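You operate a simulated robot arm through the tools that you are given. There is no shell and no other tool. Be economical: measure what you need, move in short steps, check, and stop when the job is done.

Carry out the task below with a simulated two-armed robot. There is one attempt and no reset: what you move stays moved.

Task
Mark the mould on the dolly up for a PP run: its brass plate clean, resin wheel set.
Fine: oil the stiff brush on the felt tin, hold the plate still while you scrub its crust off, brush back; free the wheel lock, set, lock; leave the plates on the cart.

Only the result counts: the job must be done as asked and must still hold three seconds after the hand-in. Knocking over, shifting, dropping, spilling or breaking anything else fails it.

Robot
Two 6-joint arms with two-finger parallel grippers on one trunk, on a base that drives. Base frame: it is fixed to the floor where the robot stands at the start and does not move with it; the origin is under the middle of the robot, x ahead of it, y to its left, z up. Readings come in mm, rad, newtons and seconds.
The left shoulder is at the start at [60, 187, 900], the right one opposite. Places, roughly: resin wheel lock [600, -200, 600]; resin wheel [700, -200, 600]; blue name plate [750, 1250, 250]. Payload 1.57 kg a hand.
Tool frame (each hand has its own): the origin (TCP) lies between the finger pads and is the grasp point; the fingertips stand 30 mm ahead of it; z points along the fingers, y is the line along which they close. Largest opening 110 mm; finger width 24, thickness 12; the body of the gripper, 48 by 112 mm, starts 78 mm behind the TCP.
Orientation is that of the tool frame in the base frame, as [roll, pitch, yaw] about the fixed x, y, z axes, in that order (R = Rz(yaw) Ry(pitch) Rx(roll)). With the fingers straight down and closing along the base's y, the tool's x points along the base's -x, its y along +y and its z along -z.

Tools
- The arms move only by the tool arm_command. It takes "left_moves", "right_moves" or both (then of equal length, played together; a hand with none holds still); each is a list that holds one entry, the list of rows, each a list of 7 numbers: the finger opening in mm, from 0 to 110, then the shift along the tool's x, y, z in mm, then the turn, a rotation vector about the tool's x, y, z in rad. In form: [[[grip, dx, dy, dz, rx, ry, rz], ...]]. A call has 1 to 20 rows; each row is the pose to reach, as a shift and turn from the pose commanded when the call began, along the tool's axes at that moment. A row lasts 0.2 s, in which the tool goes at most 50 mm and 0.15 rad; a call with a longer step from one row to the next is refused whole, and so is a gripper value outside its range. Where a pose cannot be reached the arm comes as near as it can. A force on the tool above 90 N (or 10 N above the force at the start of the call, whichever is more), or a blocked arm, ends the call early, and 0.2 s more pass. Each finger travels about 153 mm/s and halts on what it meets, pressing with about 27 N; the grip force reading is that of the motor and also rises with nothing between the fingers. The clock runs only during rows and for 0.2 s after the last one: add rows that repeat a pose to give the fingers time. The reply holds the time, the measured pose of the TCP, the force on the tool along the base axes, the opening and the grip force, in the units named above and with some noise.
- Cameras (640 x 400 px; columns grow to the right, rows downward): "scene" is now at [23.6, 3.3, 1449.8]; the picture's right is [0.05, -1.00, 0.00], its down [-0.68, -0.04, -0.73] and it looks along [0.73, 0.04, -0.68] (base axes); focal length 276 px, centre (320, 200). "left" rides on the left gripper at [70, -16, -141] in its tool frame; the picture's right is [0.23, 0.97, 0.00], its down [-0.85, 0.20, -0.48] and it looks along [-0.47, 0.11, 0.88] (tool axes); focal length 222 px, centre (320, 200). "right" rides on the right gripper at [70, 16, -141] in its tool frame; the picture's right is [-0.23, 0.97, 0.00], its down [-0.86, -0.20, -0.48] and it looks along [-0.47, -0.11, 0.88] (tool axes); focal length 222 px, centre (320, 200). There is no depth. A picture from a camera that has moved, and an enlarged one, comes with that camera's place and axes in the base frame and with its lens.
- grab_frame(camera): a new picture of that camera. No time passes.
- lift_body(by): slides the trunk up (or, below 0, down) by that many mm; the arms and the scene camera ride with it, the base frame stays. It gives what a move gives, with no picture.
- drive_base(legs): drives the robot by 1 to 6 legs, each [ahead, left, turn to the left] in mm, mm and rad, along the robot's own axes; the way and the turn of a leg run together, so that a leg with both is an arc; at most 1500 mm and 3.142 rad a leg. The arms and the cameras ride along, it lands a little off, and it stops where it bumps. It gives what a move gives.
- turn_head(pan, tilt): turns the head with the scene camera to pan (to the left, within 1.501 rad either way) and tilt (down, from -0.506 to 1.204), counted from straight ahead of the robot. It gives what a move gives.
- inspect(camera, box): a new picture of the part [left, top, right, bottom] of that camera's present view, enlarged. No time passes.
- finish_job(): hands the job in; it is judged then, once.

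Go step by step. Nothing tells you exact positions but the pictures and the camera data: compare them with the known pose of the tool, close in by small moves and look again before you grip or let go. The budget is 120 turns and 108 pictures, counting those below and the enlarged ones. Unless the task says otherwise, let go and move clear before handing in, and close with one line.

The tools are called after "Emit:" by a JSON object that holds its "name" and its "arguments". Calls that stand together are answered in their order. arm_command: Moves the arms, as the interface text tells. Its arguments: {"type":"object","properties":{"left_moves":{"type":"array","items":{"type":"array","items":{"type":"array","items":{"type":"number"}}}},"right_moves":{"type":"array","items":{"type":"array","items":{"type":"array","items":{"type":"number"}}}}},"required":[]} The other tools are called the same way: lift_body (by) slides the trunk up or down; drive_base (legs) drives the base; turn_head (pan, tilt) turns the head that bears the scene camera; grab_frame (camera) takes a picture; inspect (camera, box) takes an enlarged picture of a part of a camera's view; finish_job () hands the job in.

At the start:

```text
time: 0.0
left_tcp_pos: [399.2, 74.0, 1140.0]
left_tcp_rot: [-3.141, 0.002, 3.141]
left_wrist_force: [0.2, -0.4, -1.2]
left_opening: 109.9
left_gripper_force: 0.0
right_tcp_pos: [388.5, -260.9, 1120.5]
right_tcp_rot: [-3.141, 0.002, 3.141]
right_wrist_force: [0.2, -0.8, -0.2]
right_opening: 110.1
right_gripper_force: 0.0
trunk travel left (down, up): [-528.0, 462.0]
robot x, y, heading: [-3.5, 1.2, -0.002]
head pan, tilt: [0.054, 0.749]
```

scene: 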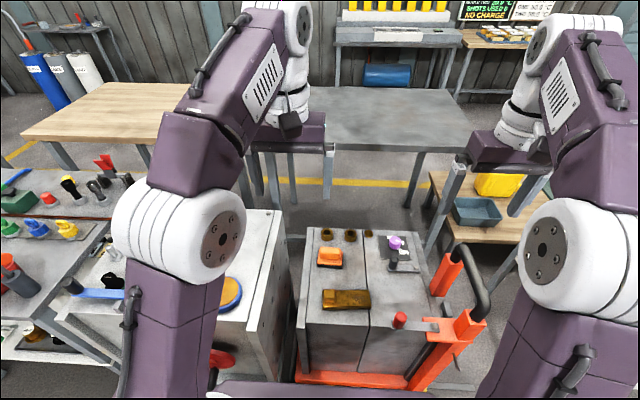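
right: 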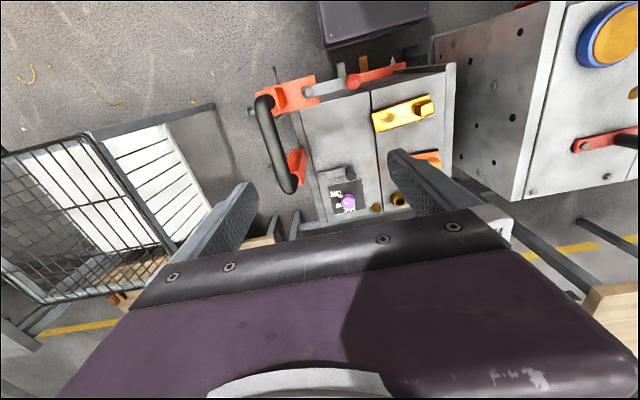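
left: 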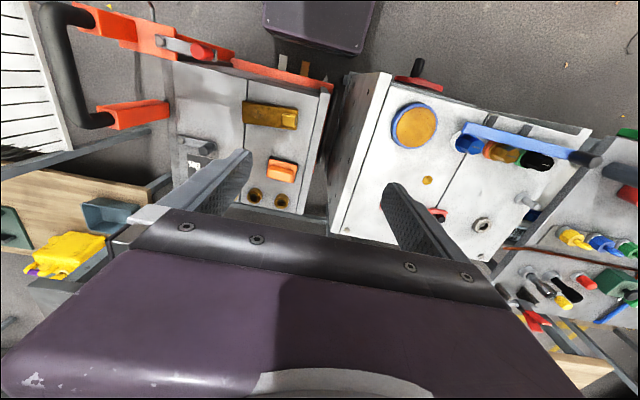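

I see a mould on an orange dolly ahead with a brass plate and a resin wheel, and a bench with a tin and tools to the left. I'll look closer at the scene first.

Emit:
{"name": "inspect", "arguments": {"camera": "scene", "box": [280, 210, 500, 390]}}

Emit:
{"name": "inspect", "arguments": {"camera": "left", "box": [160, 40, 400, 230]}}

Emit:
{"name": "inspect", "arguments": {"camera": "left", "box": [380, 60, 640, 330]}}

Emit:
{"name": "inspect", "arguments": {"camera": "scene", "box": [330, 0, 640, 90]}}

```text
2.22 times, centred on (390, 300) of scene
camera zoom: at [23.6, 3.3, 1449.8], right [0.05, -1.0, 0.0], down [-0.68, -0.04, -0.73], along [0.73, 0.04, -0.68], focal length 613 px, centre (164, -22)
```

zoom: 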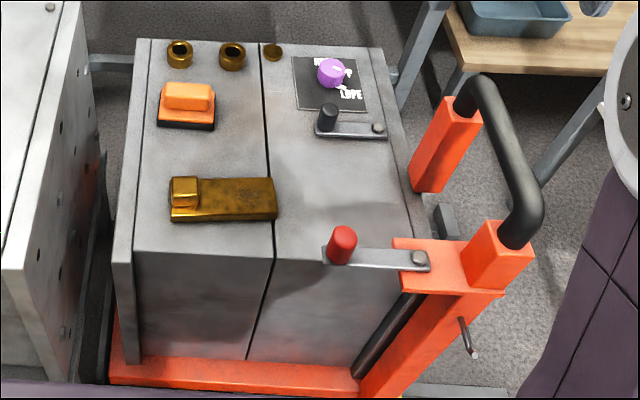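

```text
2.11 times, centred on (280, 135) of left
camera zoom: at [329.9, 56.8, 1279.6], right [-0.23, 0.97, 0.0], down [0.85, 0.2, 0.48], along [0.47, 0.11, -0.88], focal length 468 px, centre (404, 337)
```

zoom: 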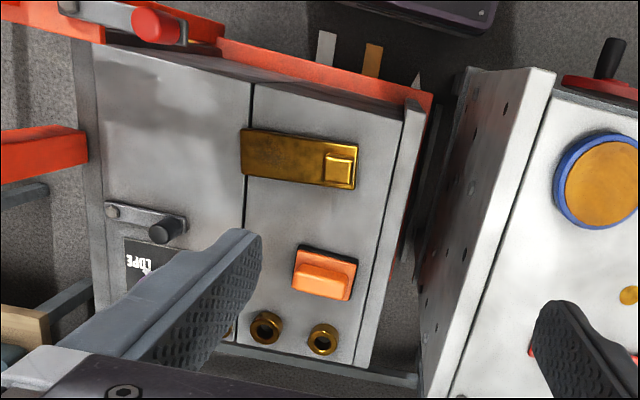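

```text
1.48 times, centred on (510, 195) of left
camera zoom: at [329.9, 56.8, 1279.6], right [-0.23, 0.97, 0.0], down [0.85, 0.2, 0.48], along [0.47, 0.11, -0.88], focal length 329 px, centre (38, 207)
```

zoom: 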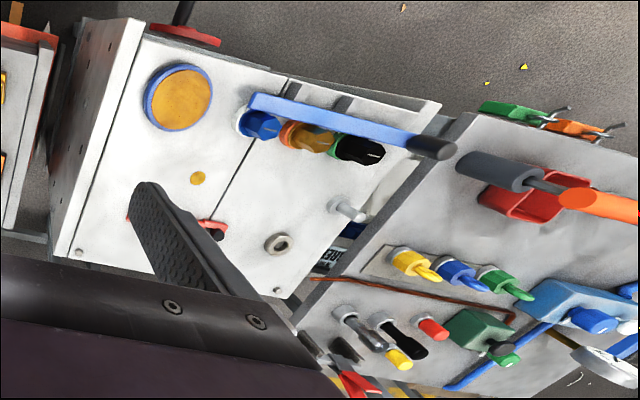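

```text
2.06 times, centred on (485, 45) of scene
camera zoom: at [23.6, 3.3, 1449.8], right [0.05, -1.0, 0.0], down [-0.68, -0.04, -0.73], along [0.73, 0.04, -0.68], focal length 569 px, centre (-21, 520)
```

zoom: 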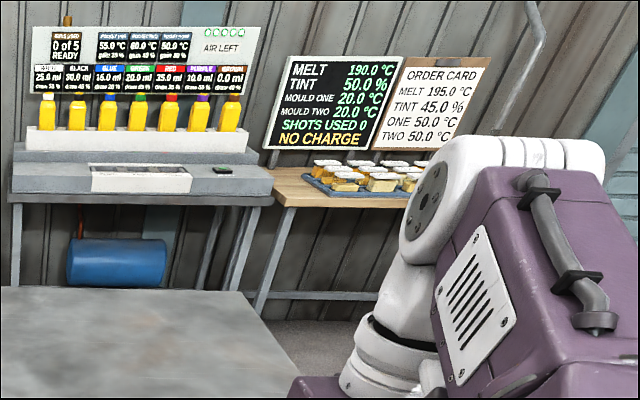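

The orange brush-like block, brown plate with a raised knob, lever lock and purple wheel are on the mould. I'll look around for other brushes and the tins.

Emit:
{"name": "turn_head", "arguments": {"pan": 0.9, "tilt": 0.8}}

Emit:
{"name": "grab_frame", "arguments": {"camera": "scene"}}

Emit:
{"name": "turn_head", "arguments": {"pan": -0.8, "tilt": 0.7}}

Emit:
{"name": "grab_frame", "arguments": {"camera": "scene"}}

```text
time: 1.2
left_tcp_pos: [399.6, 74.5, 1137.3]
left_tcp_rot: [-3.141, 0.002, -3.14]
left_wrist_force: [0.5, 0.6, 0.0]
left_opening: 109.7
left_gripper_force: 0.0
right_tcp_pos: [388.8, -259.5, 1120.2]
right_tcp_rot: [-3.141, -0.001, 3.141]
right_wrist_force: [-0.6, -0.7, -1.0]
right_opening: 109.9
right_gripper_force: 0.1
trunk travel left (down, up): [-528.0, 462.0]
robot x, y, heading: [-3.5, 4.2, -0.001]
head pan, tilt: [0.901, 0.799]
```

```text
100 pictures are left
camera scene: at [-9.0, 61.9, 1445.7], right [0.78, -0.62, 0.0], down [-0.45, -0.56, -0.7], along [0.43, 0.55, -0.72], focal length 276 px, centre (320, 200)
```

scene: 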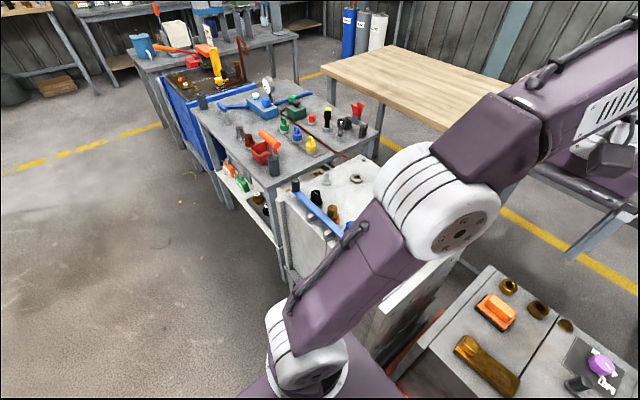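

```text
time: 2.9
left_tcp_pos: [399.8, 73.7, 1138.1]
left_tcp_rot: [3.14, 0.001, -3.141]
left_wrist_force: [-1.1, 1.2, -0.7]
left_opening: 109.7
left_gripper_force: 0.1
right_tcp_pos: [389.5, -260.6, 1119.0]
right_tcp_rot: [-3.141, 0.0, -3.141]
right_wrist_force: [-0.2, 0.7, -0.9]
right_opening: 109.9
right_gripper_force: 0.0
trunk travel left (down, up): [-528.0, 462.0]
robot x, y, heading: [3.5, 1.7, 0.001]
head pan, tilt: [-0.799, 0.7]
```

```text
99 pictures are left
camera scene: at [0.1, -62.1, 1453.9], right [-0.72, -0.7, 0.0], down [-0.45, 0.46, -0.76], along [0.53, -0.55, -0.64], focal length 276 px, centre (320, 200)
```

scene: 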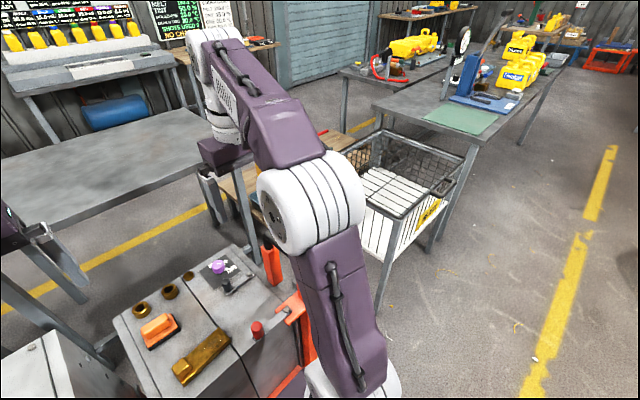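

Only one brush-like item shows: the orange one on the mould; the felt tin is the blue-ringed disc on the left machine. Now a close look at the wheel and the lock.

Emit:
{"name": "inspect", "arguments": {"camera": "right", "box": [290, 140, 450, 240]}}

Emit:
{"name": "turn_head", "arguments": {"pan": -0.2, "tilt": 0.9}}

Emit:
{"name": "grab_frame", "arguments": {"camera": "scene"}}

Emit:
{"name": "inspect", "arguments": {"camera": "scene", "box": [280, 120, 420, 210]}}

```text
4.00 times, centred on (370, 190) of right
camera zoom: at [319.6, -245.0, 1261.2], right [0.23, 0.97, 0.0], down [0.86, -0.2, 0.48], along [0.47, -0.11, -0.88], focal length 888 px, centre (120, 240)
```

zoom: 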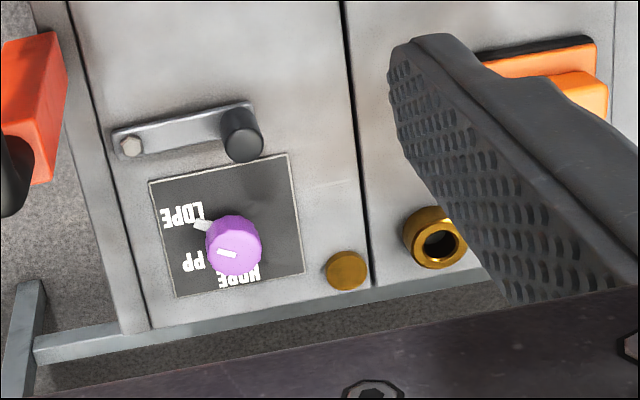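

```text
time: 3.9
left_tcp_pos: [399.2, 73.6, 1139.1]
left_tcp_rot: [-3.14, 0.001, -3.14]
left_wrist_force: [0.7, 0.2, -0.2]
left_opening: 110.1
left_gripper_force: 0.1
right_tcp_pos: [389.2, -261.7, 1120.3]
right_tcp_rot: [3.142, 0.0, 3.141]
right_wrist_force: [0.0, 0.1, 0.0]
right_opening: 110.2
right_gripper_force: 0.0
trunk travel left (down, up): [-528.0, 462.0]
robot x, y, heading: [-0.9, -0.6, 0.003]
head pan, tilt: [-0.201, 0.901]
```

```text
97 pictures are left
camera scene: at [14.8, -16.4, 1437.8], right [-0.2, -0.98, 0.0], down [-0.77, 0.16, -0.62], along [0.61, -0.12, -0.78], focal length 276 px, centre (320, 200)
```

scene: 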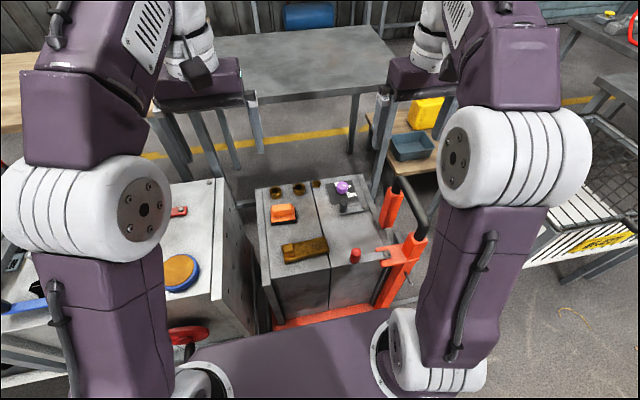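

```text
4.44 times, centred on (350, 165) of scene
camera zoom: at [14.8, -16.4, 1437.8], right [-0.2, -0.98, 0.0], down [-0.77, 0.16, -0.62], along [0.61, -0.12, -0.78], focal length 1226 px, centre (187, 356)
```

zoom: 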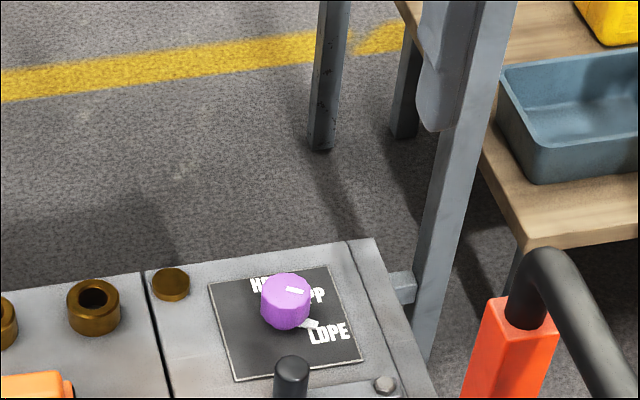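

The wheel has a base pointer near LDPE and a mark on top; labels HDPE, PP, LDPE around it. I bring the right hand over for a close view and test the reach.

Emit:
{"name": "arm_command", "arguments": {"right_moves": [[[110, -21, 5, 40, 0, 0, 0], [110, -42, 10, 80, 0, 0, 0], [110, -63, 15, 120, 0, 0, 0], [110, -84, 20, 160, 0, 0, 0], [110, -105, 25, 200, 0, 0, 0], [110, -126, 30, 240, 0, 0, 0], [110, -147, 35, 280, 0, 0, 0], [110, -168, 40, 320, 0, 0, 0], [110, -168, 40, 320, 0, 0, 0]]]}}

Emit:
{"name": "grab_frame", "arguments": {"camera": "right"}}

```text
time: 5.9
left_tcp_pos: [398.7, 74.4, 1139.1]
left_tcp_rot: [-3.141, 0.002, 3.141]
left_wrist_force: [0.6, 0.0, 0.2]
left_opening: 109.9
left_gripper_force: 0.1
right_tcp_pos: [555.4, -222.1, 801.1]
right_tcp_rot: [-3.141, 0.001, 3.141]
right_wrist_force: [0.0, -0.3, 0.3]
right_opening: 110.1
right_gripper_force: 0.0
trunk travel left (down, up): [-528.0, 462.0]
robot x, y, heading: [-0.4, -0.8, -0.006]
head pan, tilt: [-0.201, 0.901]
```

```text
95 pictures are left
camera right: at [486.2, -205.9, 942.1], right [0.23, 0.97, 0.0], down [0.85, -0.2, 0.48], along [0.47, -0.11, -0.88], focal length 222 px, centre (320, 200)
```

right: 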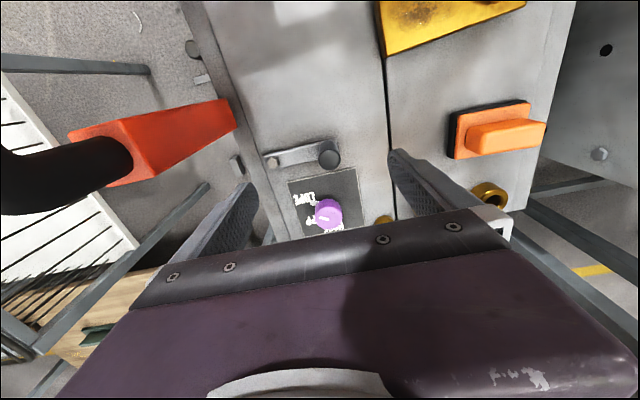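

I estimate wheel top ≈(682,-235,625), lock knob ≈(586,-216,636) with pivot ≈(580,-304), brush ≈(603,0,640). I zoom in on the wheel, the brush and the plate.

Emit:
{"name": "inspect", "arguments": {"camera": "right", "box": [250, 130, 410, 240]}}

Emit:
{"name": "inspect", "arguments": {"camera": "right", "box": [370, 0, 560, 220]}}

```text
3.64 times, centred on (330, 185) of right
camera zoom: at [486.2, -205.9, 942.1], right [0.23, 0.97, 0.0], down [0.85, -0.2, 0.48], along [0.47, -0.11, -0.88], focal length 808 px, centre (284, 254)
```

zoom: 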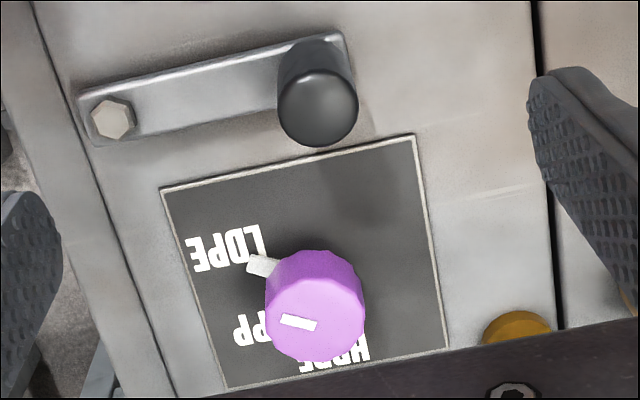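

```text
1.82 times, centred on (465, 110) of right
camera zoom: at [486.2, -205.9, 942.1], right [0.23, 0.97, 0.0], down [0.85, -0.2, 0.48], along [0.47, -0.11, -0.88], focal length 404 px, centre (56, 364)
```

zoom: 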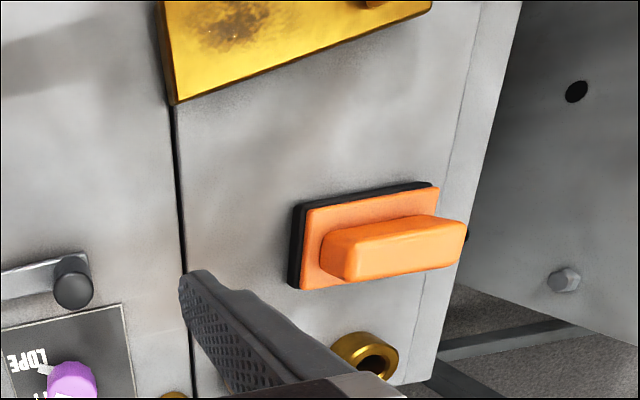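

Pointer is at about LDPE (-120°), PP is about 60° counter-clockwise from it. I'll turn the right gripper 90° over the lock knob and check heights before touching.

Emit:
{"name": "arm_command", "arguments": {"right_moves": [[[110, -4, 0, 8, 0, 0, 0.143], [110, -8, 1, 16, 0, 0, 0.286], [110, -12, 2, 24, 0, 0, 0.428], [110, -16, 2, 32, 0, 0, 0.571], [110, -20, 3, 40, 0, 0, 0.714], [110, -24, 4, 48, 0, 0, 0.857], [110, -28, 5, 56, 0, 0, 1.0], [110, -31, 6, 64, 0, 0, 1.143], [110, -31, 6, 70, 0, 0, 1.285], [110, -31, 6, 70, 0, 0, 1.428], [110, -31, 6, 70, 0, 0, 1.5708], [110, -31, 6, 70, 0, 0, 1.5708]]]}}

Emit:
{"name": "grab_frame", "arguments": {"camera": "right"}}

Emit:
{"name": "grab_frame", "arguments": {"camera": "scene"}}

```text
time: 8.5
left_tcp_pos: [399.9, 73.8, 1138.6]
left_tcp_rot: [3.14, 0.001, -3.141]
left_wrist_force: [0.5, 0.7, -0.2]
left_opening: 110.2
left_gripper_force: 0.1
right_tcp_pos: [588.3, -214.5, 729.3]
right_tcp_rot: [-3.141, 0.0, 1.571]
right_wrist_force: [1.3, 1.2, 0.0]
right_opening: 109.9
right_gripper_force: 0.0
trunk travel left (down, up): [-528.0, 462.0]
robot x, y, heading: [3.5, -1.8, -0.003]
head pan, tilt: [-0.201, 0.901]
```

```text
92 pictures are left
camera right: at [604.7, -145.6, 871.0], right [0.97, -0.23, 0.0], down [-0.2, -0.85, 0.48], along [-0.11, -0.47, -0.88], focal length 222 px, centre (320, 200)
```

right: 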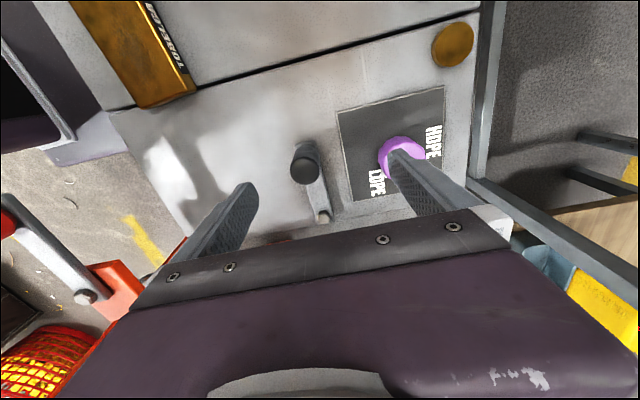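

```text
91 pictures are left
camera scene: at [14.8, -16.3, 1437.8], right [-0.2, -0.98, 0.0], down [-0.77, 0.16, -0.62], along [0.61, -0.12, -0.78], focal length 276 px, centre (320, 200)
```

scene: 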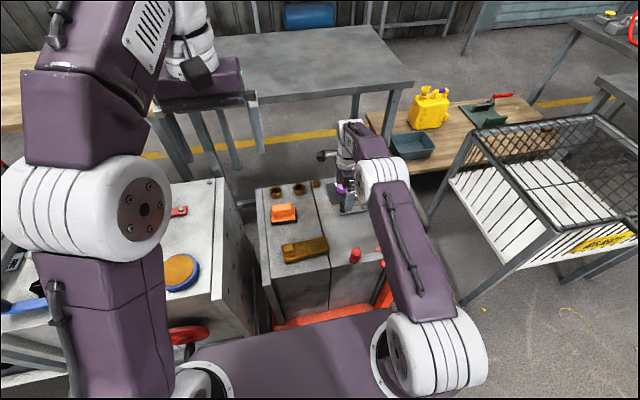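

The mould top is at ≈620, the lever top ≈632 and the lock knob ≈(574,-215) up to ≈680. I lower half way with a narrower opening and check alignment.

Emit:
{"name": "arm_command", "arguments": {"right_moves": [[[90, -1, -7, 10, 0, 0, 0], [60, -1, -14, 20, 0, 0, 0], [60, -1, -14, 30, 0, 0, 0], [60, -1, -14, 30, 0, 0, 0]]]}}

Emit:
{"name": "inspect", "arguments": {"camera": "right", "box": [200, 80, 480, 255]}}

```text
time: 9.5
left_tcp_pos: [399.1, 74.4, 1138.6]
left_tcp_rot: [3.141, 0.003, 3.14]
left_wrist_force: [0.1, 0.5, -0.4]
left_opening: 109.8
left_gripper_force: 0.3
right_tcp_pos: [573.9, -216.0, 699.3]
right_tcp_rot: [3.14, 0.001, 1.569]
right_wrist_force: [-0.5, 0.5, -0.6]
right_opening: 60.0
right_gripper_force: 0.0
trunk travel left (down, up): [-528.0, 462.0]
robot x, y, heading: [0.3, 1.6, 0.005]
head pan, tilt: [-0.201, 0.901]
```

```text
2.29 times, centred on (340, 168) of right
camera zoom: at [589.7, -146.9, 841.3], right [0.97, -0.23, 0.0], down [-0.2, -0.86, 0.48], along [-0.11, -0.47, -0.88], focal length 508 px, centre (274, 274)
```

zoom: 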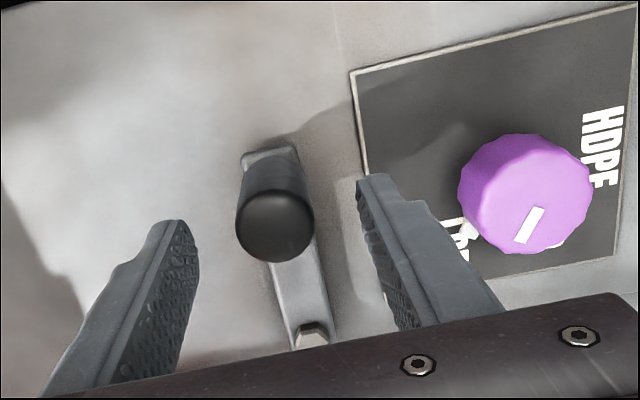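

The knob sits centred between the fingers; I descend and close on it.

Emit:
{"name": "arm_command", "arguments": {"right_moves": [[[60, 0, 0, 12, 0, 0, 0], [60, 0, 0, 25, 0, 0, 0], [40, 0, 0, 25, 0, 0, 0], [15, 0, 0, 25, 0, 0, 0], [15, 0, 0, 25, 0, 0, 0]]]}}

Emit:
{"name": "inspect", "arguments": {"camera": "right", "box": [200, 80, 480, 255]}}

```text
time: 10.7
left_tcp_pos: [399.2, 74.0, 1139.0]
left_tcp_rot: [3.141, 0.001, -3.142]
left_wrist_force: [-0.3, 0.7, -0.2]
left_opening: 110.0
left_gripper_force: 0.1
right_tcp_pos: [573.5, -215.3, 675.1]
right_tcp_rot: [3.141, -0.001, 1.571]
right_wrist_force: [-1.1, -0.5, -0.5]
right_opening: 27.2
right_gripper_force: 37.9
trunk travel left (down, up): [-528.0, 462.0]
robot x, y, heading: [-0.2, -0.6, -0.0]
head pan, tilt: [-0.201, 0.901]
```

```text
2.29 times, centred on (340, 168) of right
camera zoom: at [590.4, -145.9, 816.7], right [0.97, -0.23, 0.0], down [-0.2, -0.86, 0.48], along [-0.11, -0.47, -0.88], focal length 508 px, centre (274, 274)
```

zoom: 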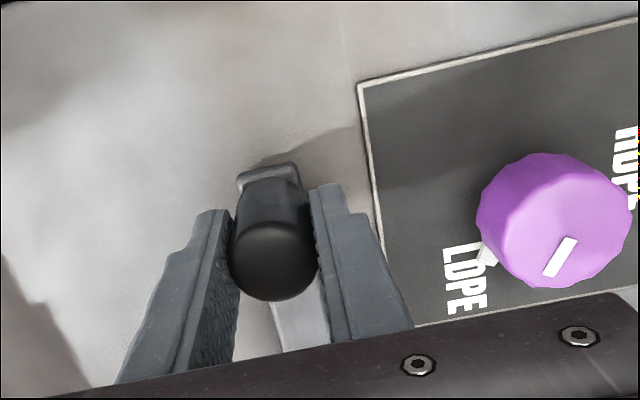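

Knob gripped at 27 mm. I try swinging the lever a little towards the robot.

Emit:
{"name": "arm_command", "arguments": {"right_moves": [[[15, -0.4, -8, 0, 0, 0, -0.1], [15, -1.6, -15.9, 0, 0, 0, -0.2], [15, -3.6, -23.6, 0, 0, 0, -0.3]]]}}

Emit:
{"name": "grab_frame", "arguments": {"camera": "right"}}

```text
time: 11.5
left_tcp_pos: [399.0, 75.0, 1138.8]
left_tcp_rot: [3.141, 0.001, 3.141]
left_wrist_force: [0.4, -0.4, 0.0]
left_opening: 110.0
left_gripper_force: 0.0
right_tcp_pos: [550.0, -217.9, 675.4]
right_tcp_rot: [-3.141, 0.001, 1.873]
right_wrist_force: [1.1, 4.0, 1.1]
right_opening: 27.3
right_gripper_force: 37.7
trunk travel left (down, up): [-528.0, 462.0]
robot x, y, heading: [-0.8, -1.6, -0.003]
head pan, tilt: [-0.201, 0.901]
```

```text
88 pictures are left
camera right: at [545.4, -147.7, 816.7], right [1.0, 0.07, 0.0], down [0.06, -0.88, 0.48], along [0.04, -0.48, -0.88], focal length 222 px, centre (320, 200)
```

right: 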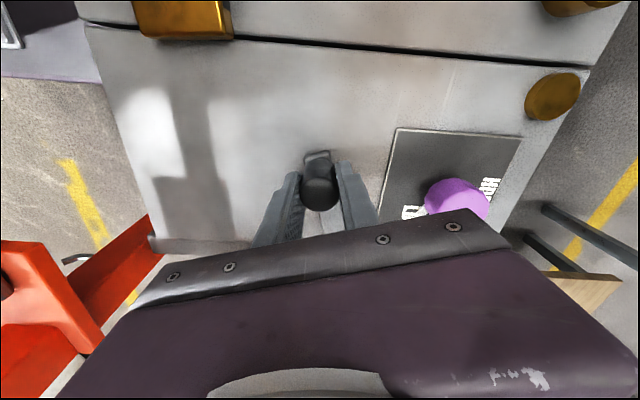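

The lever swings freely that way. Before going further I check clearance to the dolly handle.

Emit:
{"name": "inspect", "arguments": {"camera": "scene", "box": [240, 100, 520, 300]}}

Emit:
{"name": "grab_frame", "arguments": {"camera": "left"}}

```text
2.00 times, centred on (380, 200) of scene
camera zoom: at [14.9, -15.7, 1437.8], right [-0.2, -0.98, 0.0], down [-0.77, 0.16, -0.62], along [0.61, -0.12, -0.78], focal length 552 px, centre (200, 200)
```

zoom: 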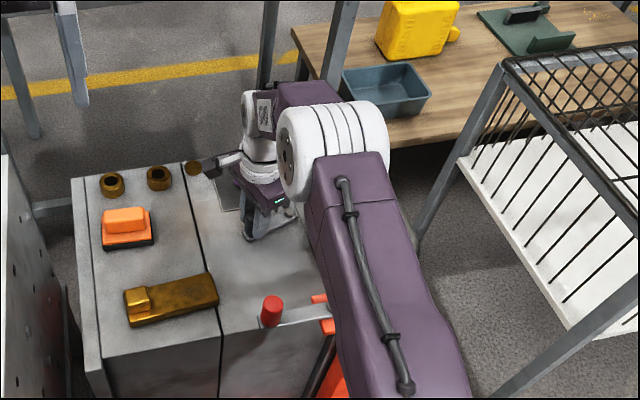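

```text
86 pictures are left
camera left: at [330.0, 57.4, 1279.6], right [-0.23, 0.97, 0.0], down [0.85, 0.2, 0.48], along [0.47, 0.11, -0.88], focal length 222 px, centre (320, 200)
```

left: 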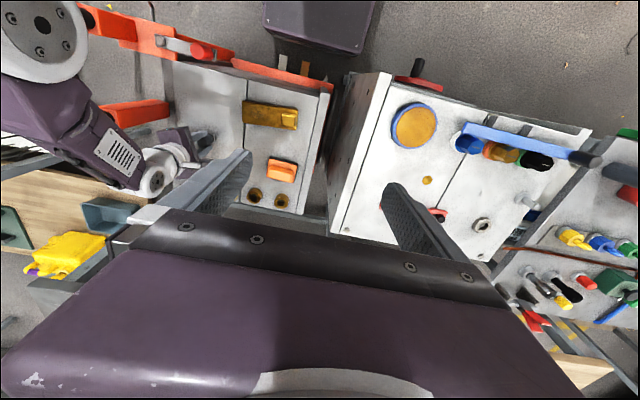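

Clearance looks fine; I swing the lever on in small steps until it meets a stop.

Emit:
{"name": "arm_command", "arguments": {"right_moves": [[[15, -0.9, -12, 0, 0, 0, -0.15], [15, -3.6, -23.6, 0, 0, 0, -0.3], [15, -8, -34.8, 0, 0, 0, -0.45], [15, -14, -45.2, 0, 0, 0, -0.6]]]}}

Emit:
{"name": "grab_frame", "arguments": {"camera": "right"}}

```text
time: 12.5
left_tcp_pos: [403.0, 81.2, 1136.9]
left_tcp_rot: [-3.135, 0.0, -3.138]
left_wrist_force: [-0.8, 0.4, 0.5]
left_opening: 109.9
left_gripper_force: 0.0
right_tcp_pos: [518.8, -240.2, 674.9]
right_tcp_rot: [3.139, 0.009, 2.474]
right_wrist_force: [28.7, 32.8, 2.2]
right_opening: 27.3
right_gripper_force: 38.2
trunk travel left (down, up): [-528.0, 462.0]
robot x, y, heading: [1.0, 2.2, 0.002]
head pan, tilt: [-0.201, 0.901]
```

```text
85 pictures are left
camera right: at [472.8, -183.9, 816.2], right [0.78, 0.63, 0.0], down [0.55, -0.68, 0.49], along [0.31, -0.38, -0.87], focal length 222 px, centre (320, 200)
```

right: 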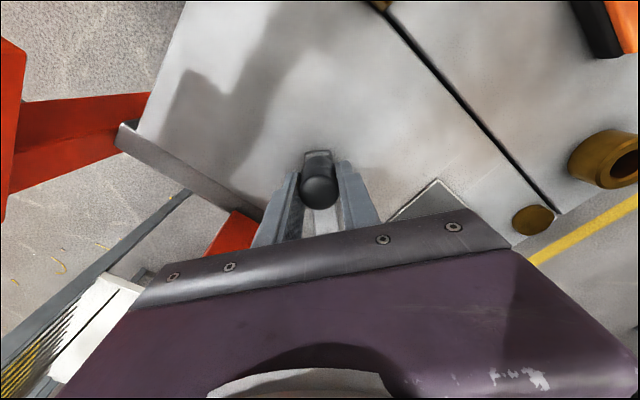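

The lever met its stop at 45° — the lock is free. I ease off, release and lift.

Emit:
{"name": "arm_command", "arguments": {"right_moves": [[[15, 0, 7, 0, 0, 0, 0.08], [60, 0, 7, 0, 0, 0, 0.08], [60, 0, 7, 0, 0, 0, 0.08], [60, 0, 7, -30, 0, 0, 0.08], [60, 0, 7, -70, 0, 0, 0.08], [60, 0, 7, -70, 0, 0, 0.08]]]}}

Emit:
{"name": "grab_frame", "arguments": {"camera": "right"}}

```text
time: 13.9
left_tcp_pos: [399.6, 74.0, 1138.7]
left_tcp_rot: [3.141, 0.002, 3.141]
left_wrist_force: [0.1, 0.1, -0.2]
left_opening: 109.8
left_gripper_force: 0.1
right_tcp_pos: [517.4, -240.5, 743.4]
right_tcp_rot: [-3.141, -0.001, 2.392]
right_wrist_force: [0.1, -0.2, -0.3]
right_opening: 60.2
right_gripper_force: 0.1
trunk travel left (down, up): [-528.0, 462.0]
robot x, y, heading: [0.1, -0.4, -0.001]
head pan, tilt: [-0.201, 0.901]
```

```text
84 pictures are left
camera right: at [476.9, -181.6, 885.6], right [0.83, 0.56, 0.0], down [0.49, -0.73, 0.48], along [0.27, -0.4, -0.88], focal length 222 px, centre (320, 200)
```

right: 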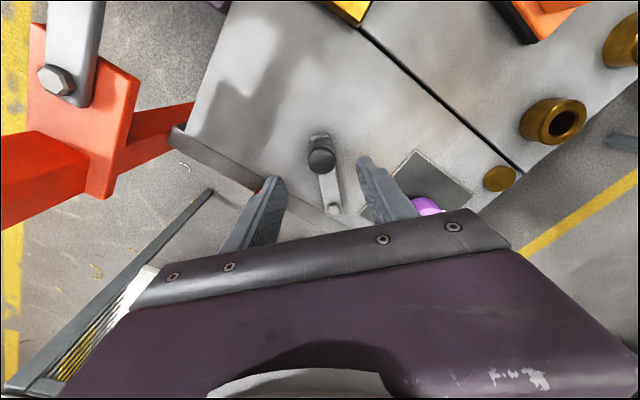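

Now over to the wheel at about (672,-236), with the gripper squared to close along x.

Emit:
{"name": "arm_command", "arguments": {"right_moves": [[[90, -18, 18, 0, 0, 0, 0.137], [90, -37, 36, 0, 0, 0, 0.274], [90, -55, 54, 0, 0, 0, 0.411], [90, -73, 72, 0, 0, 0, 0.548], [90, -92, 90, 0, 0, 0, 0.685], [90, -110, 108.6, 0, 0, 0, 0.821], [90, -110, 108.6, 0, 0, 0, 0.821]]]}}

Emit:
{"name": "grab_frame", "arguments": {"camera": "right"}}

```text
time: 15.5
left_tcp_pos: [398.9, 74.2, 1137.4]
left_tcp_rot: [-3.14, 0.001, 3.141]
left_wrist_force: [0.2, 0.5, 0.3]
left_opening: 110.3
left_gripper_force: 0.1
right_tcp_pos: [599.4, -229.8, 747.7]
right_tcp_rot: [-3.141, 0.0, 1.569]
right_wrist_force: [0.3, 0.0, -0.5]
right_opening: 90.0
right_gripper_force: 0.1
right hand out of reach, approached as far as the arm can: row 4, 5, 6, 7
trunk travel left (down, up): [-528.0, 462.0]
robot x, y, heading: [0.1, 1.9, 0.002]
head pan, tilt: [-0.201, 0.901]
```

```text
83 pictures are left
camera right: at [616.0, -159.0, 888.2], right [0.97, -0.23, 0.0], down [-0.2, -0.85, 0.48], along [-0.11, -0.47, -0.88], focal length 222 px, centre (320, 200)
```

right: 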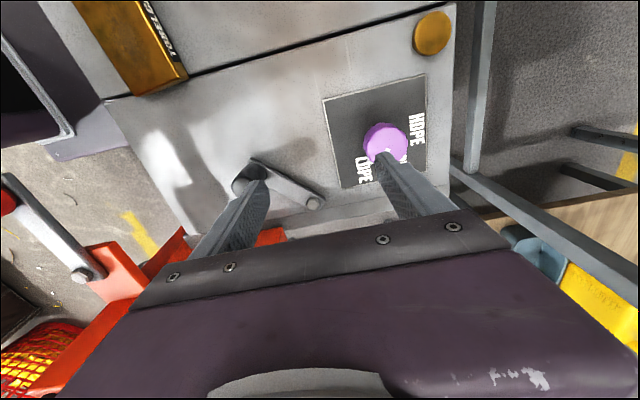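

Reach ends at x≈600; I need about 70 mm ahead. I check the clearance between base and dolly.

Emit:
{"name": "turn_head", "arguments": {"pan": 0.0, "tilt": 1.2}}

Emit:
{"name": "grab_frame", "arguments": {"camera": "scene"}}

Emit:
{"name": "inspect", "arguments": {"camera": "left", "box": [150, 0, 480, 120]}}

```text
time: 16.3
left_tcp_pos: [400.0, 74.7, 1138.5]
left_tcp_rot: [-3.141, 0.003, -3.141]
left_wrist_force: [-0.2, 0.1, 0.6]
left_opening: 110.0
left_gripper_force: 0.0
right_tcp_pos: [598.8, -228.5, 746.5]
right_tcp_rot: [-3.14, 0.001, 1.571]
right_wrist_force: [0.1, 0.3, -0.2]
right_opening: 89.9
right_gripper_force: 0.1
trunk travel left (down, up): [-528.0, 462.0]
robot x, y, heading: [-3.3, 1.7, -0.0]
head pan, tilt: [0.0, 1.201]
```

```text
82 pictures are left
camera scene: at [-3.0, -1.4, 1418.0], right [0.0, -1.0, 0.0], down [-0.93, 0.0, -0.36], along [0.36, 0.0, -0.93], focal length 276 px, centre (320, 200)
```

scene: 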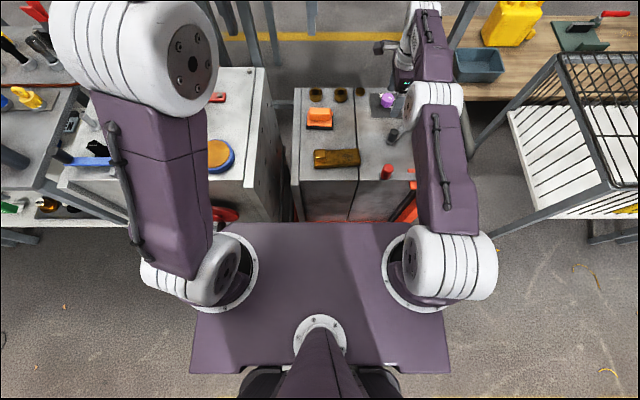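

```text
1.94 times, centred on (315, 60) of left
camera zoom: at [330.1, 56.7, 1279.6], right [-0.23, 0.97, 0.0], down [0.85, 0.2, 0.48], along [0.47, 0.11, -0.88], focal length 431 px, centre (330, 472)
```

zoom: 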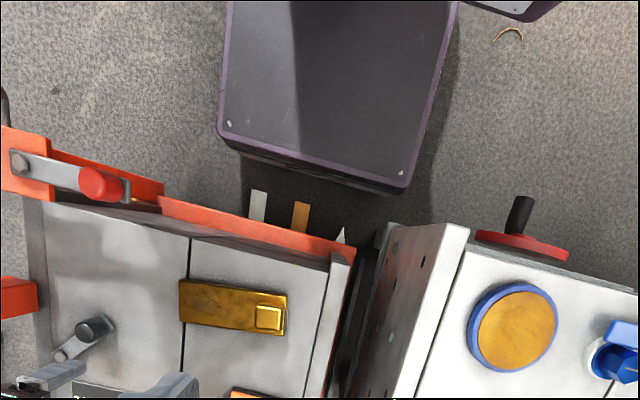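

The base front is at x≈220 and the nearest tabs at x≈310, so 50 mm ahead is safe.

Emit:
{"name": "drive_base", "arguments": {"legs": [[50, 0, 0]]}}

Emit:
{"name": "grab_frame", "arguments": {"camera": "right"}}

```text
time: 17.2
left_tcp_pos: [450.1, 73.7, 1137.9]
left_tcp_rot: [-3.141, 0.0, 3.141]
left_wrist_force: [0.9, -0.6, -0.6]
left_opening: 109.8
left_gripper_force: 0.1
right_tcp_pos: [650.3, -228.5, 745.8]
right_tcp_rot: [3.141, -0.001, 1.57]
right_wrist_force: [1.5, -0.2, 0.0]
right_opening: 90.0
right_gripper_force: 0.1
trunk travel left (down, up): [-528.0, 462.0]
robot x, y, heading: [48.3, -1.1, 0.002]
head pan, tilt: [0.0, 1.201]
```

```text
80 pictures are left
camera right: at [666.5, -158.6, 887.4], right [0.97, -0.23, 0.0], down [-0.2, -0.85, 0.48], along [-0.11, -0.47, -0.88], focal length 222 px, centre (320, 200)
```

right: 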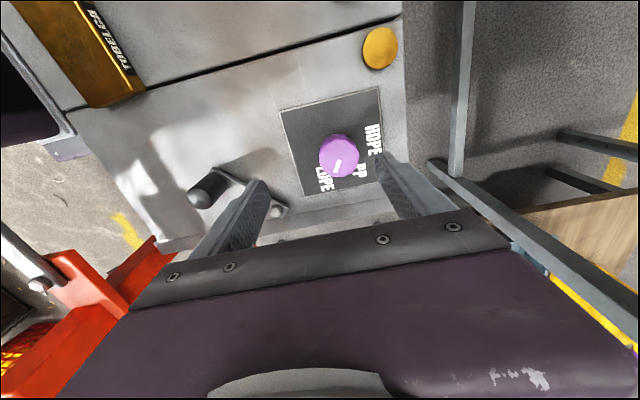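

The wheel centre is ≈(668,-237). I zoom for the pointer angle and test a null move to see what pose is commanded.

Emit:
{"name": "inspect", "arguments": {"camera": "right", "box": [260, 70, 420, 210]}}

Emit:
{"name": "arm_command", "arguments": {"right_moves": [[[90, 0, 0, 20, 0, 0, 0], [90, 0, 0, 20, 0, 0, 0]]]}}

```text
2.86 times, centred on (340, 140) of right
camera zoom: at [666.5, -158.6, 887.4], right [0.97, -0.23, 0.0], down [-0.2, -0.85, 0.48], along [-0.11, -0.47, -0.88], focal length 635 px, centre (263, 371)
```

zoom: 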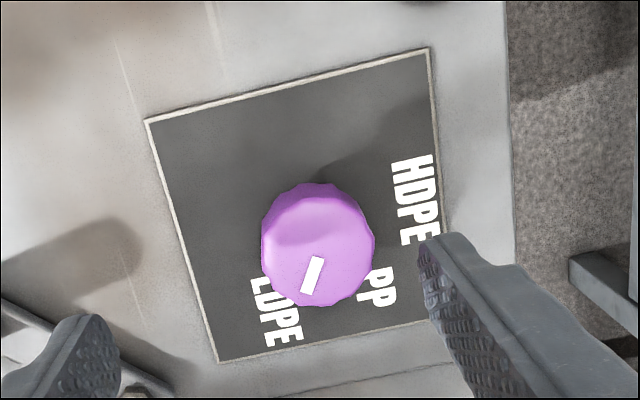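

```text
time: 17.8
left_tcp_pos: [449.6, 73.5, 1138.6]
left_tcp_rot: [3.141, 0.0, 3.141]
left_wrist_force: [0.0, -0.6, 0.7]
left_opening: 109.9
left_gripper_force: 0.1
right_tcp_pos: [648.6, -227.9, 726.2]
right_tcp_rot: [3.141, 0.0, 1.569]
right_wrist_force: [-0.3, -0.4, 0.0]
right_opening: 90.1
right_gripper_force: 0.1
trunk travel left (down, up): [-528.0, 462.0]
robot x, y, heading: [50.4, 3.5, 0.005]
head pan, tilt: [0.0, 1.201]
```

Pointer measures ≈-118°, PP ≈-58°, HDPE 0°, so the turn is +60°. I go over the wheel centre and lower to just above it.

Emit:
{"name": "arm_command", "arguments": {"right_moves": [[[90, -4, 5, 15, 0, 0, 0], [90, -8, 10, 30, 0, 0, 0], [90, -8, 20, 35, 0, 0, 0], [90, -8, 20, 35, 0, 0, 0]]]}}

Emit:
{"name": "grab_frame", "arguments": {"camera": "right"}}

```text
time: 18.8
left_tcp_pos: [447.5, 74.6, 1137.9]
left_tcp_rot: [-3.141, 0.002, -3.141]
left_wrist_force: [-0.2, 0.1, -0.3]
left_opening: 110.0
left_gripper_force: 0.0
right_tcp_pos: [645.6, -233.6, 695.3]
right_tcp_rot: [-3.142, -0.001, 1.571]
right_wrist_force: [0.1, 0.3, 0.1]
right_opening: 89.9
right_gripper_force: 0.1
right hand out of reach, approached as far as the arm can: row 1, 2, 3, 4
trunk travel left (down, up): [-528.0, 462.0]
robot x, y, heading: [50.9, 1.3, -0.002]
head pan, tilt: [0.0, 1.201]
```

```text
78 pictures are left
camera right: at [661.8, -163.9, 836.2], right [0.97, -0.23, 0.0], down [-0.2, -0.85, 0.48], along [-0.11, -0.47, -0.88], focal length 222 px, centre (320, 200)
```

right: 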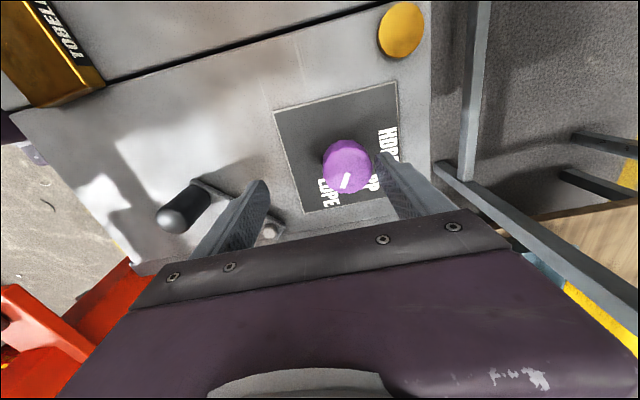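

I gain reach by lowering the trunk so the shoulder is level and tilting the fingers 8° forward; first I raise the hand.

Emit:
{"name": "arm_command", "arguments": {"right_moves": [[[90, 0, 0, -45, -0.05, 0, 0], [90, 0, 0, -90, -0.14, 0, 0], [90, 0, 0, -90, -0.14, 0, 0]]]}}

Emit:
{"name": "lift_body", "arguments": {"by": -80}}

Emit:
{"name": "grab_frame", "arguments": {"camera": "right"}}

```text
time: 19.6
left_tcp_pos: [448.9, 73.4, 1138.7]
left_tcp_rot: [-3.141, 0.002, 3.14]
left_wrist_force: [0.1, 0.2, 0.8]
left_opening: 109.9
left_gripper_force: 0.1
right_tcp_pos: [645.0, -235.0, 784.7]
right_tcp_rot: [3.001, 0.0, 1.571]
right_wrist_force: [0.1, -0.5, 0.0]
right_opening: 89.7
right_gripper_force: 0.1
trunk travel left (down, up): [-528.0, 462.0]
robot x, y, heading: [49.6, -3.0, -0.002]
head pan, tilt: [0.0, 1.201]
```

```text
time: 20.8
left_tcp_pos: [448.4, 73.9, 1059.0]
left_tcp_rot: [3.14, 0.0, -3.14]
left_wrist_force: [0.1, 0.7, -0.2]
left_opening: 110.1
left_gripper_force: 0.0
right_tcp_pos: [645.0, -234.9, 703.5]
right_tcp_rot: [3.001, 0.001, 1.571]
right_wrist_force: [0.5, -0.3, -0.3]
right_opening: 89.9
right_gripper_force: 0.0
trunk travel left (down, up): [-448.0, 542.0]
robot x, y, heading: [49.2, -1.8, -0.004]
head pan, tilt: [0.0, 1.201]
```

```text
77 pictures are left
camera right: at [640.7, -165.8, 846.8], right [0.96, -0.23, 0.14], down [-0.27, -0.85, 0.45], along [0.02, -0.47, -0.88], focal length 222 px, centre (320, 200)
```

right: 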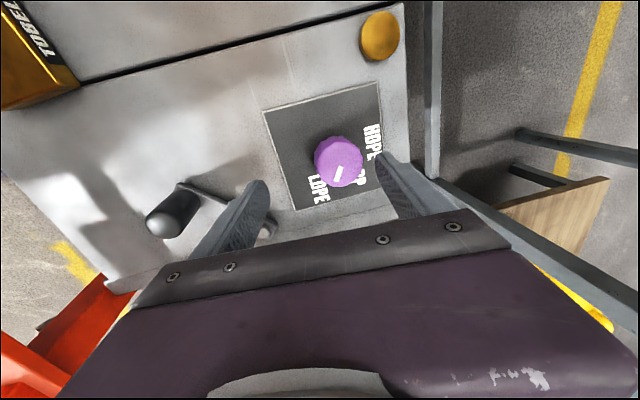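

Now descend around the wheel knob.

Emit:
{"name": "arm_command", "arguments": {"right_moves": [[[90, 0, 14, 2, 0, 0, 0], [90, -1, 15, 22, 0, 0, 0], [90, -1, 15, 43, 0, 0, 0], [90, -1, 15, 43, 0, 0, 0]]]}}

Emit:
{"name": "grab_frame", "arguments": {"camera": "right"}}

```text
time: 21.8
left_tcp_pos: [449.6, 73.7, 1057.0]
left_tcp_rot: [3.14, 0.001, 3.141]
left_wrist_force: [0.6, 0.0, -0.1]
left_opening: 109.9
left_gripper_force: 0.1
right_tcp_pos: [665.9, -236.5, 664.0]
right_tcp_rot: [3.0, 0.001, 1.57]
right_wrist_force: [0.2, -0.7, 0.9]
right_opening: 90.2
right_gripper_force: 0.1
trunk travel left (down, up): [-448.0, 542.0]
robot x, y, heading: [52.3, 0.7, 0.003]
head pan, tilt: [0.0, 1.201]
```

```text
76 pictures are left
camera right: at [661.9, -165.7, 805.5], right [0.96, -0.23, 0.14], down [-0.27, -0.85, 0.45], along [0.02, -0.47, -0.88], focal length 222 px, centre (320, 200)
```

right: 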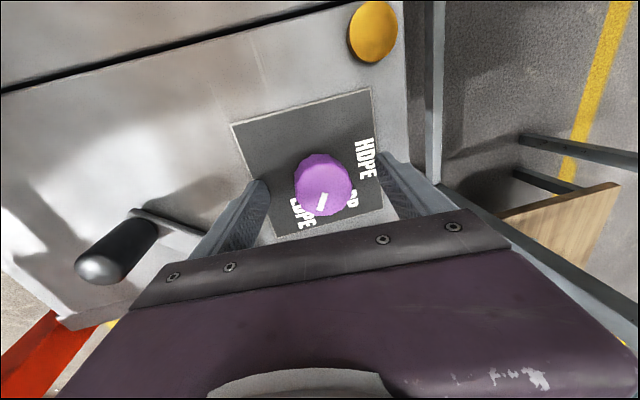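

Centred on the knob; I close on it.

Emit:
{"name": "arm_command", "arguments": {"right_moves": [[[60, 0, 2, 1, 0, 0, 0], [35, 0, 2, 1, 0, 0, 0], [35, 0, 2, 1, 0, 0, 0], [35, 0, 2, 1, 0, 0, 0]]]}}

Emit:
{"name": "inspect", "arguments": {"camera": "right", "box": [200, 80, 440, 230]}}

```text
time: 22.8
left_tcp_pos: [450.0, 74.8, 1058.7]
left_tcp_rot: [3.141, 0.001, 3.141]
left_wrist_force: [0.1, 0.1, 0.6]
left_opening: 109.7
left_gripper_force: 0.0
right_tcp_pos: [667.3, -235.4, 661.2]
right_tcp_rot: [3.005, 0.0, 1.572]
right_wrist_force: [-3.7, 0.2, 0.7]
right_opening: 44.5
right_gripper_force: 44.9
trunk travel left (down, up): [-448.0, 542.0]
robot x, y, heading: [52.5, 1.6, -0.0]
head pan, tilt: [0.0, 1.201]
```

```text
2.67 times, centred on (320, 155) of right
camera zoom: at [664.1, -165.8, 804.7], right [0.96, -0.23, 0.13], down [-0.26, -0.85, 0.45], along [0.01, -0.47, -0.88], focal length 592 px, centre (320, 320)
```

zoom: 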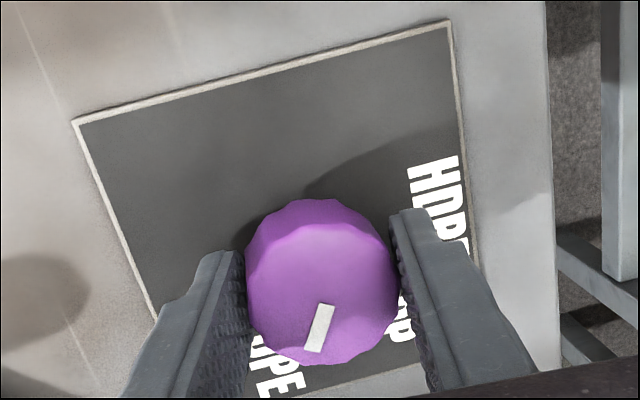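

Gripped at 44.5 mm. I turn it 60° counter-clockwise.

Emit:
{"name": "arm_command", "arguments": {"right_moves": [[[35, 0, 0, 0, 0, 0, -0.13], [35, 0, 0, 0, 0, 0, -0.26], [35, 0, 0, 0, 0, 0, -0.39], [35, 0, 0, 0, 0, 0, -0.52], [35, 0, 0, 0, 0, 0, -0.65], [35, 0, 0, 0, 0, 0, -0.78], [35, 0, 0, 0, 0, 0, -0.91], [35, 0, 0, 0, 0, 0, -1.047], [35, 0, 0, 0, 0, 0, -1.047]]]}}

Emit:
{"name": "inspect", "arguments": {"camera": "right", "box": [200, 80, 440, 230]}}

```text
time: 24.8
left_tcp_pos: [449.9, 74.8, 1058.0]
left_tcp_rot: [-3.141, 0.003, -3.142]
left_wrist_force: [-0.9, -0.4, 0.8]
left_opening: 109.8
left_gripper_force: 0.0
right_tcp_pos: [669.3, -235.7, 663.7]
right_tcp_rot: [3.072, 0.121, 2.617]
right_wrist_force: [1.1, 8.9, -5.0]
right_opening: 42.8
right_gripper_force: 44.9
trunk travel left (down, up): [-448.0, 542.0]
robot x, y, heading: [53.4, 2.0, 0.004]
head pan, tilt: [0.0, 1.201]
```

```text
2.67 times, centred on (320, 155) of right
camera zoom: at [596.6, -186.7, 795.6], right [0.68, 0.73, 0.09], down [0.57, -0.6, 0.56], along [0.47, -0.33, -0.82], focal length 592 px, centre (320, 320)
```

zoom: 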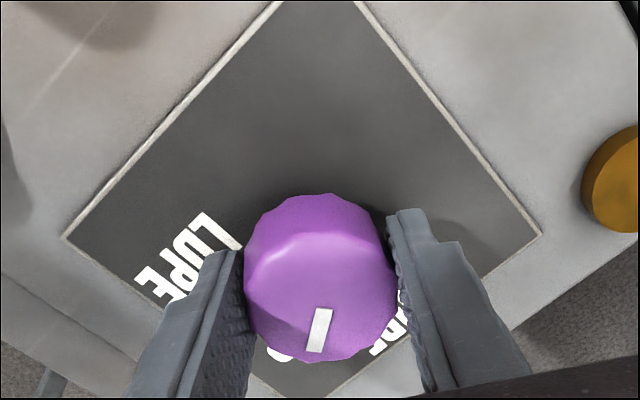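

The mark now points the right way; I release and lift to check it.

Emit:
{"name": "arm_command", "arguments": {"right_moves": [[[60, 0, 0, 0, 0, 0, 0], [80, 0, 0, 0, 0, 0, 0], [80, 0, 0, -30, 0, 0, 0], [80, 0, 0, -75, 0, 0, 0], [80, 0, 0, -75, 0, 0, 0]]]}}

Emit:
{"name": "inspect", "arguments": {"camera": "right", "box": [220, 90, 420, 225]}}

```text
time: 26.0
left_tcp_pos: [449.4, 74.1, 1059.1]
left_tcp_rot: [-3.14, 0.001, -3.141]
left_wrist_force: [0.2, 0.0, -0.1]
left_opening: 109.7
left_gripper_force: 0.1
right_tcp_pos: [656.4, -237.2, 737.8]
right_tcp_rot: [3.072, 0.121, 2.613]
right_wrist_force: [0.3, -0.9, 0.4]
right_opening: 79.9
right_gripper_force: 0.1
trunk travel left (down, up): [-448.0, 542.0]
robot x, y, heading: [49.4, 1.9, -0.001]
head pan, tilt: [0.0, 1.201]
```

```text
2.96 times, centred on (320, 158) of right
camera zoom: at [585.5, -189.0, 870.4], right [0.68, 0.73, 0.1], down [0.57, -0.6, 0.56], along [0.47, -0.33, -0.82], focal length 658 px, centre (320, 326)
```

zoom: 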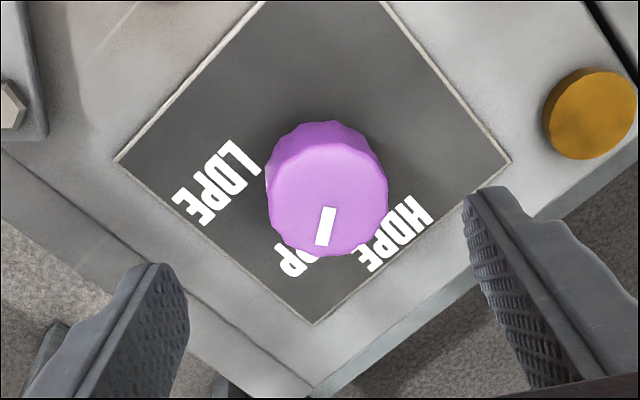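

The wheel mark now sits in line with PP. Next I go back to the lock knob at ≈(519,-240), untilting the hand.

Emit:
{"name": "arm_command", "arguments": {"right_moves": [[[80, 29, -17.5, -12, 0.017, 0.03, 0.045], [60, 58, -35, -26, 0.035, 0.06, 0.09], [60, 86, -52.5, -26, 0.052, 0.09, 0.135], [60, 115, -70, -26, 0.07, 0.121, 0.18], [60, 115, -70, -26, 0.07, 0.121, 0.18]]]}}

Emit:
{"name": "grab_frame", "arguments": {"camera": "right"}}

```text
time: 27.2
left_tcp_pos: [448.2, 73.3, 1058.7]
left_tcp_rot: [3.14, 0.003, 3.141]
left_wrist_force: [-0.1, -0.6, -0.3]
left_opening: 109.7
left_gripper_force: 0.1
right_tcp_pos: [518.5, -238.4, 743.8]
right_tcp_rot: [3.13, -0.007, 2.436]
right_wrist_force: [0.3, -0.2, 0.6]
right_opening: 60.0
right_gripper_force: 0.0
trunk travel left (down, up): [-448.0, 542.0]
robot x, y, heading: [52.1, 2.2, -0.005]
head pan, tilt: [0.0, 1.201]
```

```text
72 pictures are left
camera right: at [475.8, -182.9, 885.8], right [0.8, 0.59, 0.01], down [0.52, -0.71, 0.47], along [0.29, -0.37, -0.88], focal length 222 px, centre (320, 200)
```

right: 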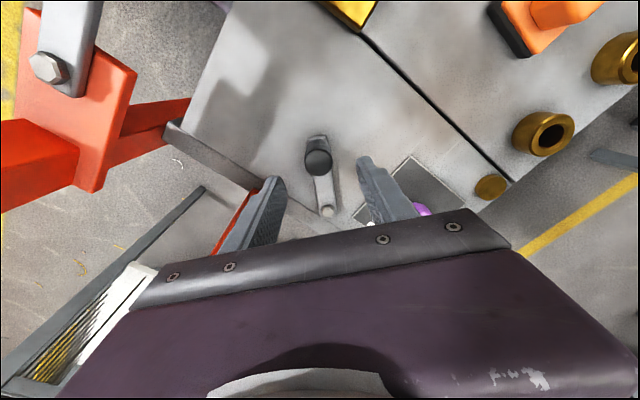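

Aligned with the lock knob; descend and grip it.

Emit:
{"name": "arm_command", "arguments": {"right_moves": [[[60, 0, 0, 35, 0, 0, 0], [60, 0, 0, 69, 0, 0, 0], [40, 0, 0, 69, 0, 0, 0], [15, 0, 0, 69, 0, 0, 0], [15, 0, 0, 69, 0, 0, 0]]]}}

```text
time: 28.4
left_tcp_pos: [449.2, 74.7, 1059.5]
left_tcp_rot: [3.141, 0.0, -3.141]
left_wrist_force: [-0.3, -0.1, 0.0]
left_opening: 109.9
left_gripper_force: 0.1
right_tcp_pos: [518.2, -238.3, 675.7]
right_tcp_rot: [3.133, -0.009, 2.439]
right_wrist_force: [0.3, 1.4, -2.1]
right_opening: 27.2
right_gripper_force: 37.5
trunk travel left (down, up): [-448.0, 542.0]
robot x, y, heading: [52.2, -3.7, 0.003]
head pan, tilt: [0.0, 1.201]
```

Swing the lever back to its locked position along the arc.

Emit:
{"name": "arm_command", "arguments": {"right_moves": [[[15, -2, 11.7, 0, 0, 0, 0.145], [15, -5.9, 23.5, 0, 0, 0, 0.29], [15, -11.6, 34.6, 0, 0, 0, 0.435], [15, -19, 44.6, 0, 0, 0, 0.58], [15, -28.9, 54.4, 0, 0, 0, 0.725], [15, -28.9, 54.4, 0, 0, 0, 0.8]]]}}

Emit:
{"name": "grab_frame", "arguments": {"camera": "right"}}

```text
time: 29.8
left_tcp_pos: [448.3, 72.7, 1058.4]
left_tcp_rot: [3.139, 0.002, -3.14]
left_wrist_force: [0.2, 0.3, 0.0]
left_opening: 110.1
left_gripper_force: 0.0
right_tcp_pos: [574.5, -216.7, 674.7]
right_tcp_rot: [-3.14, -0.013, 1.637]
right_wrist_force: [-18.0, -9.6, -8.9]
right_opening: 27.4
right_gripper_force: 38.2
trunk travel left (down, up): [-448.0, 542.0]
robot x, y, heading: [48.1, -1.6, -0.004]
head pan, tilt: [0.0, 1.201]
```

```text
71 pictures are left
camera right: at [586.7, -148.0, 817.4], right [0.99, -0.16, 0.0], down [-0.14, -0.87, 0.47], along [-0.08, -0.46, -0.88], focal length 222 px, centre (320, 200)
```

right: 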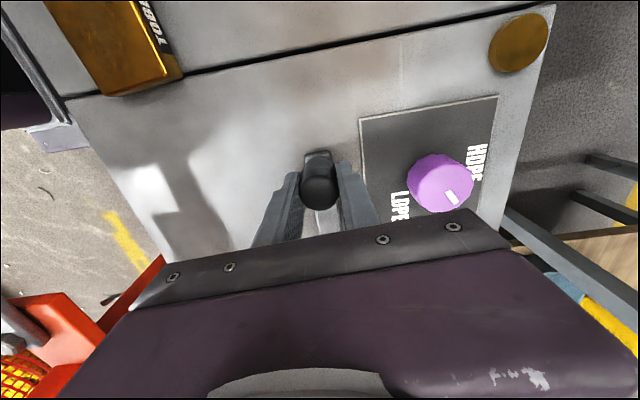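

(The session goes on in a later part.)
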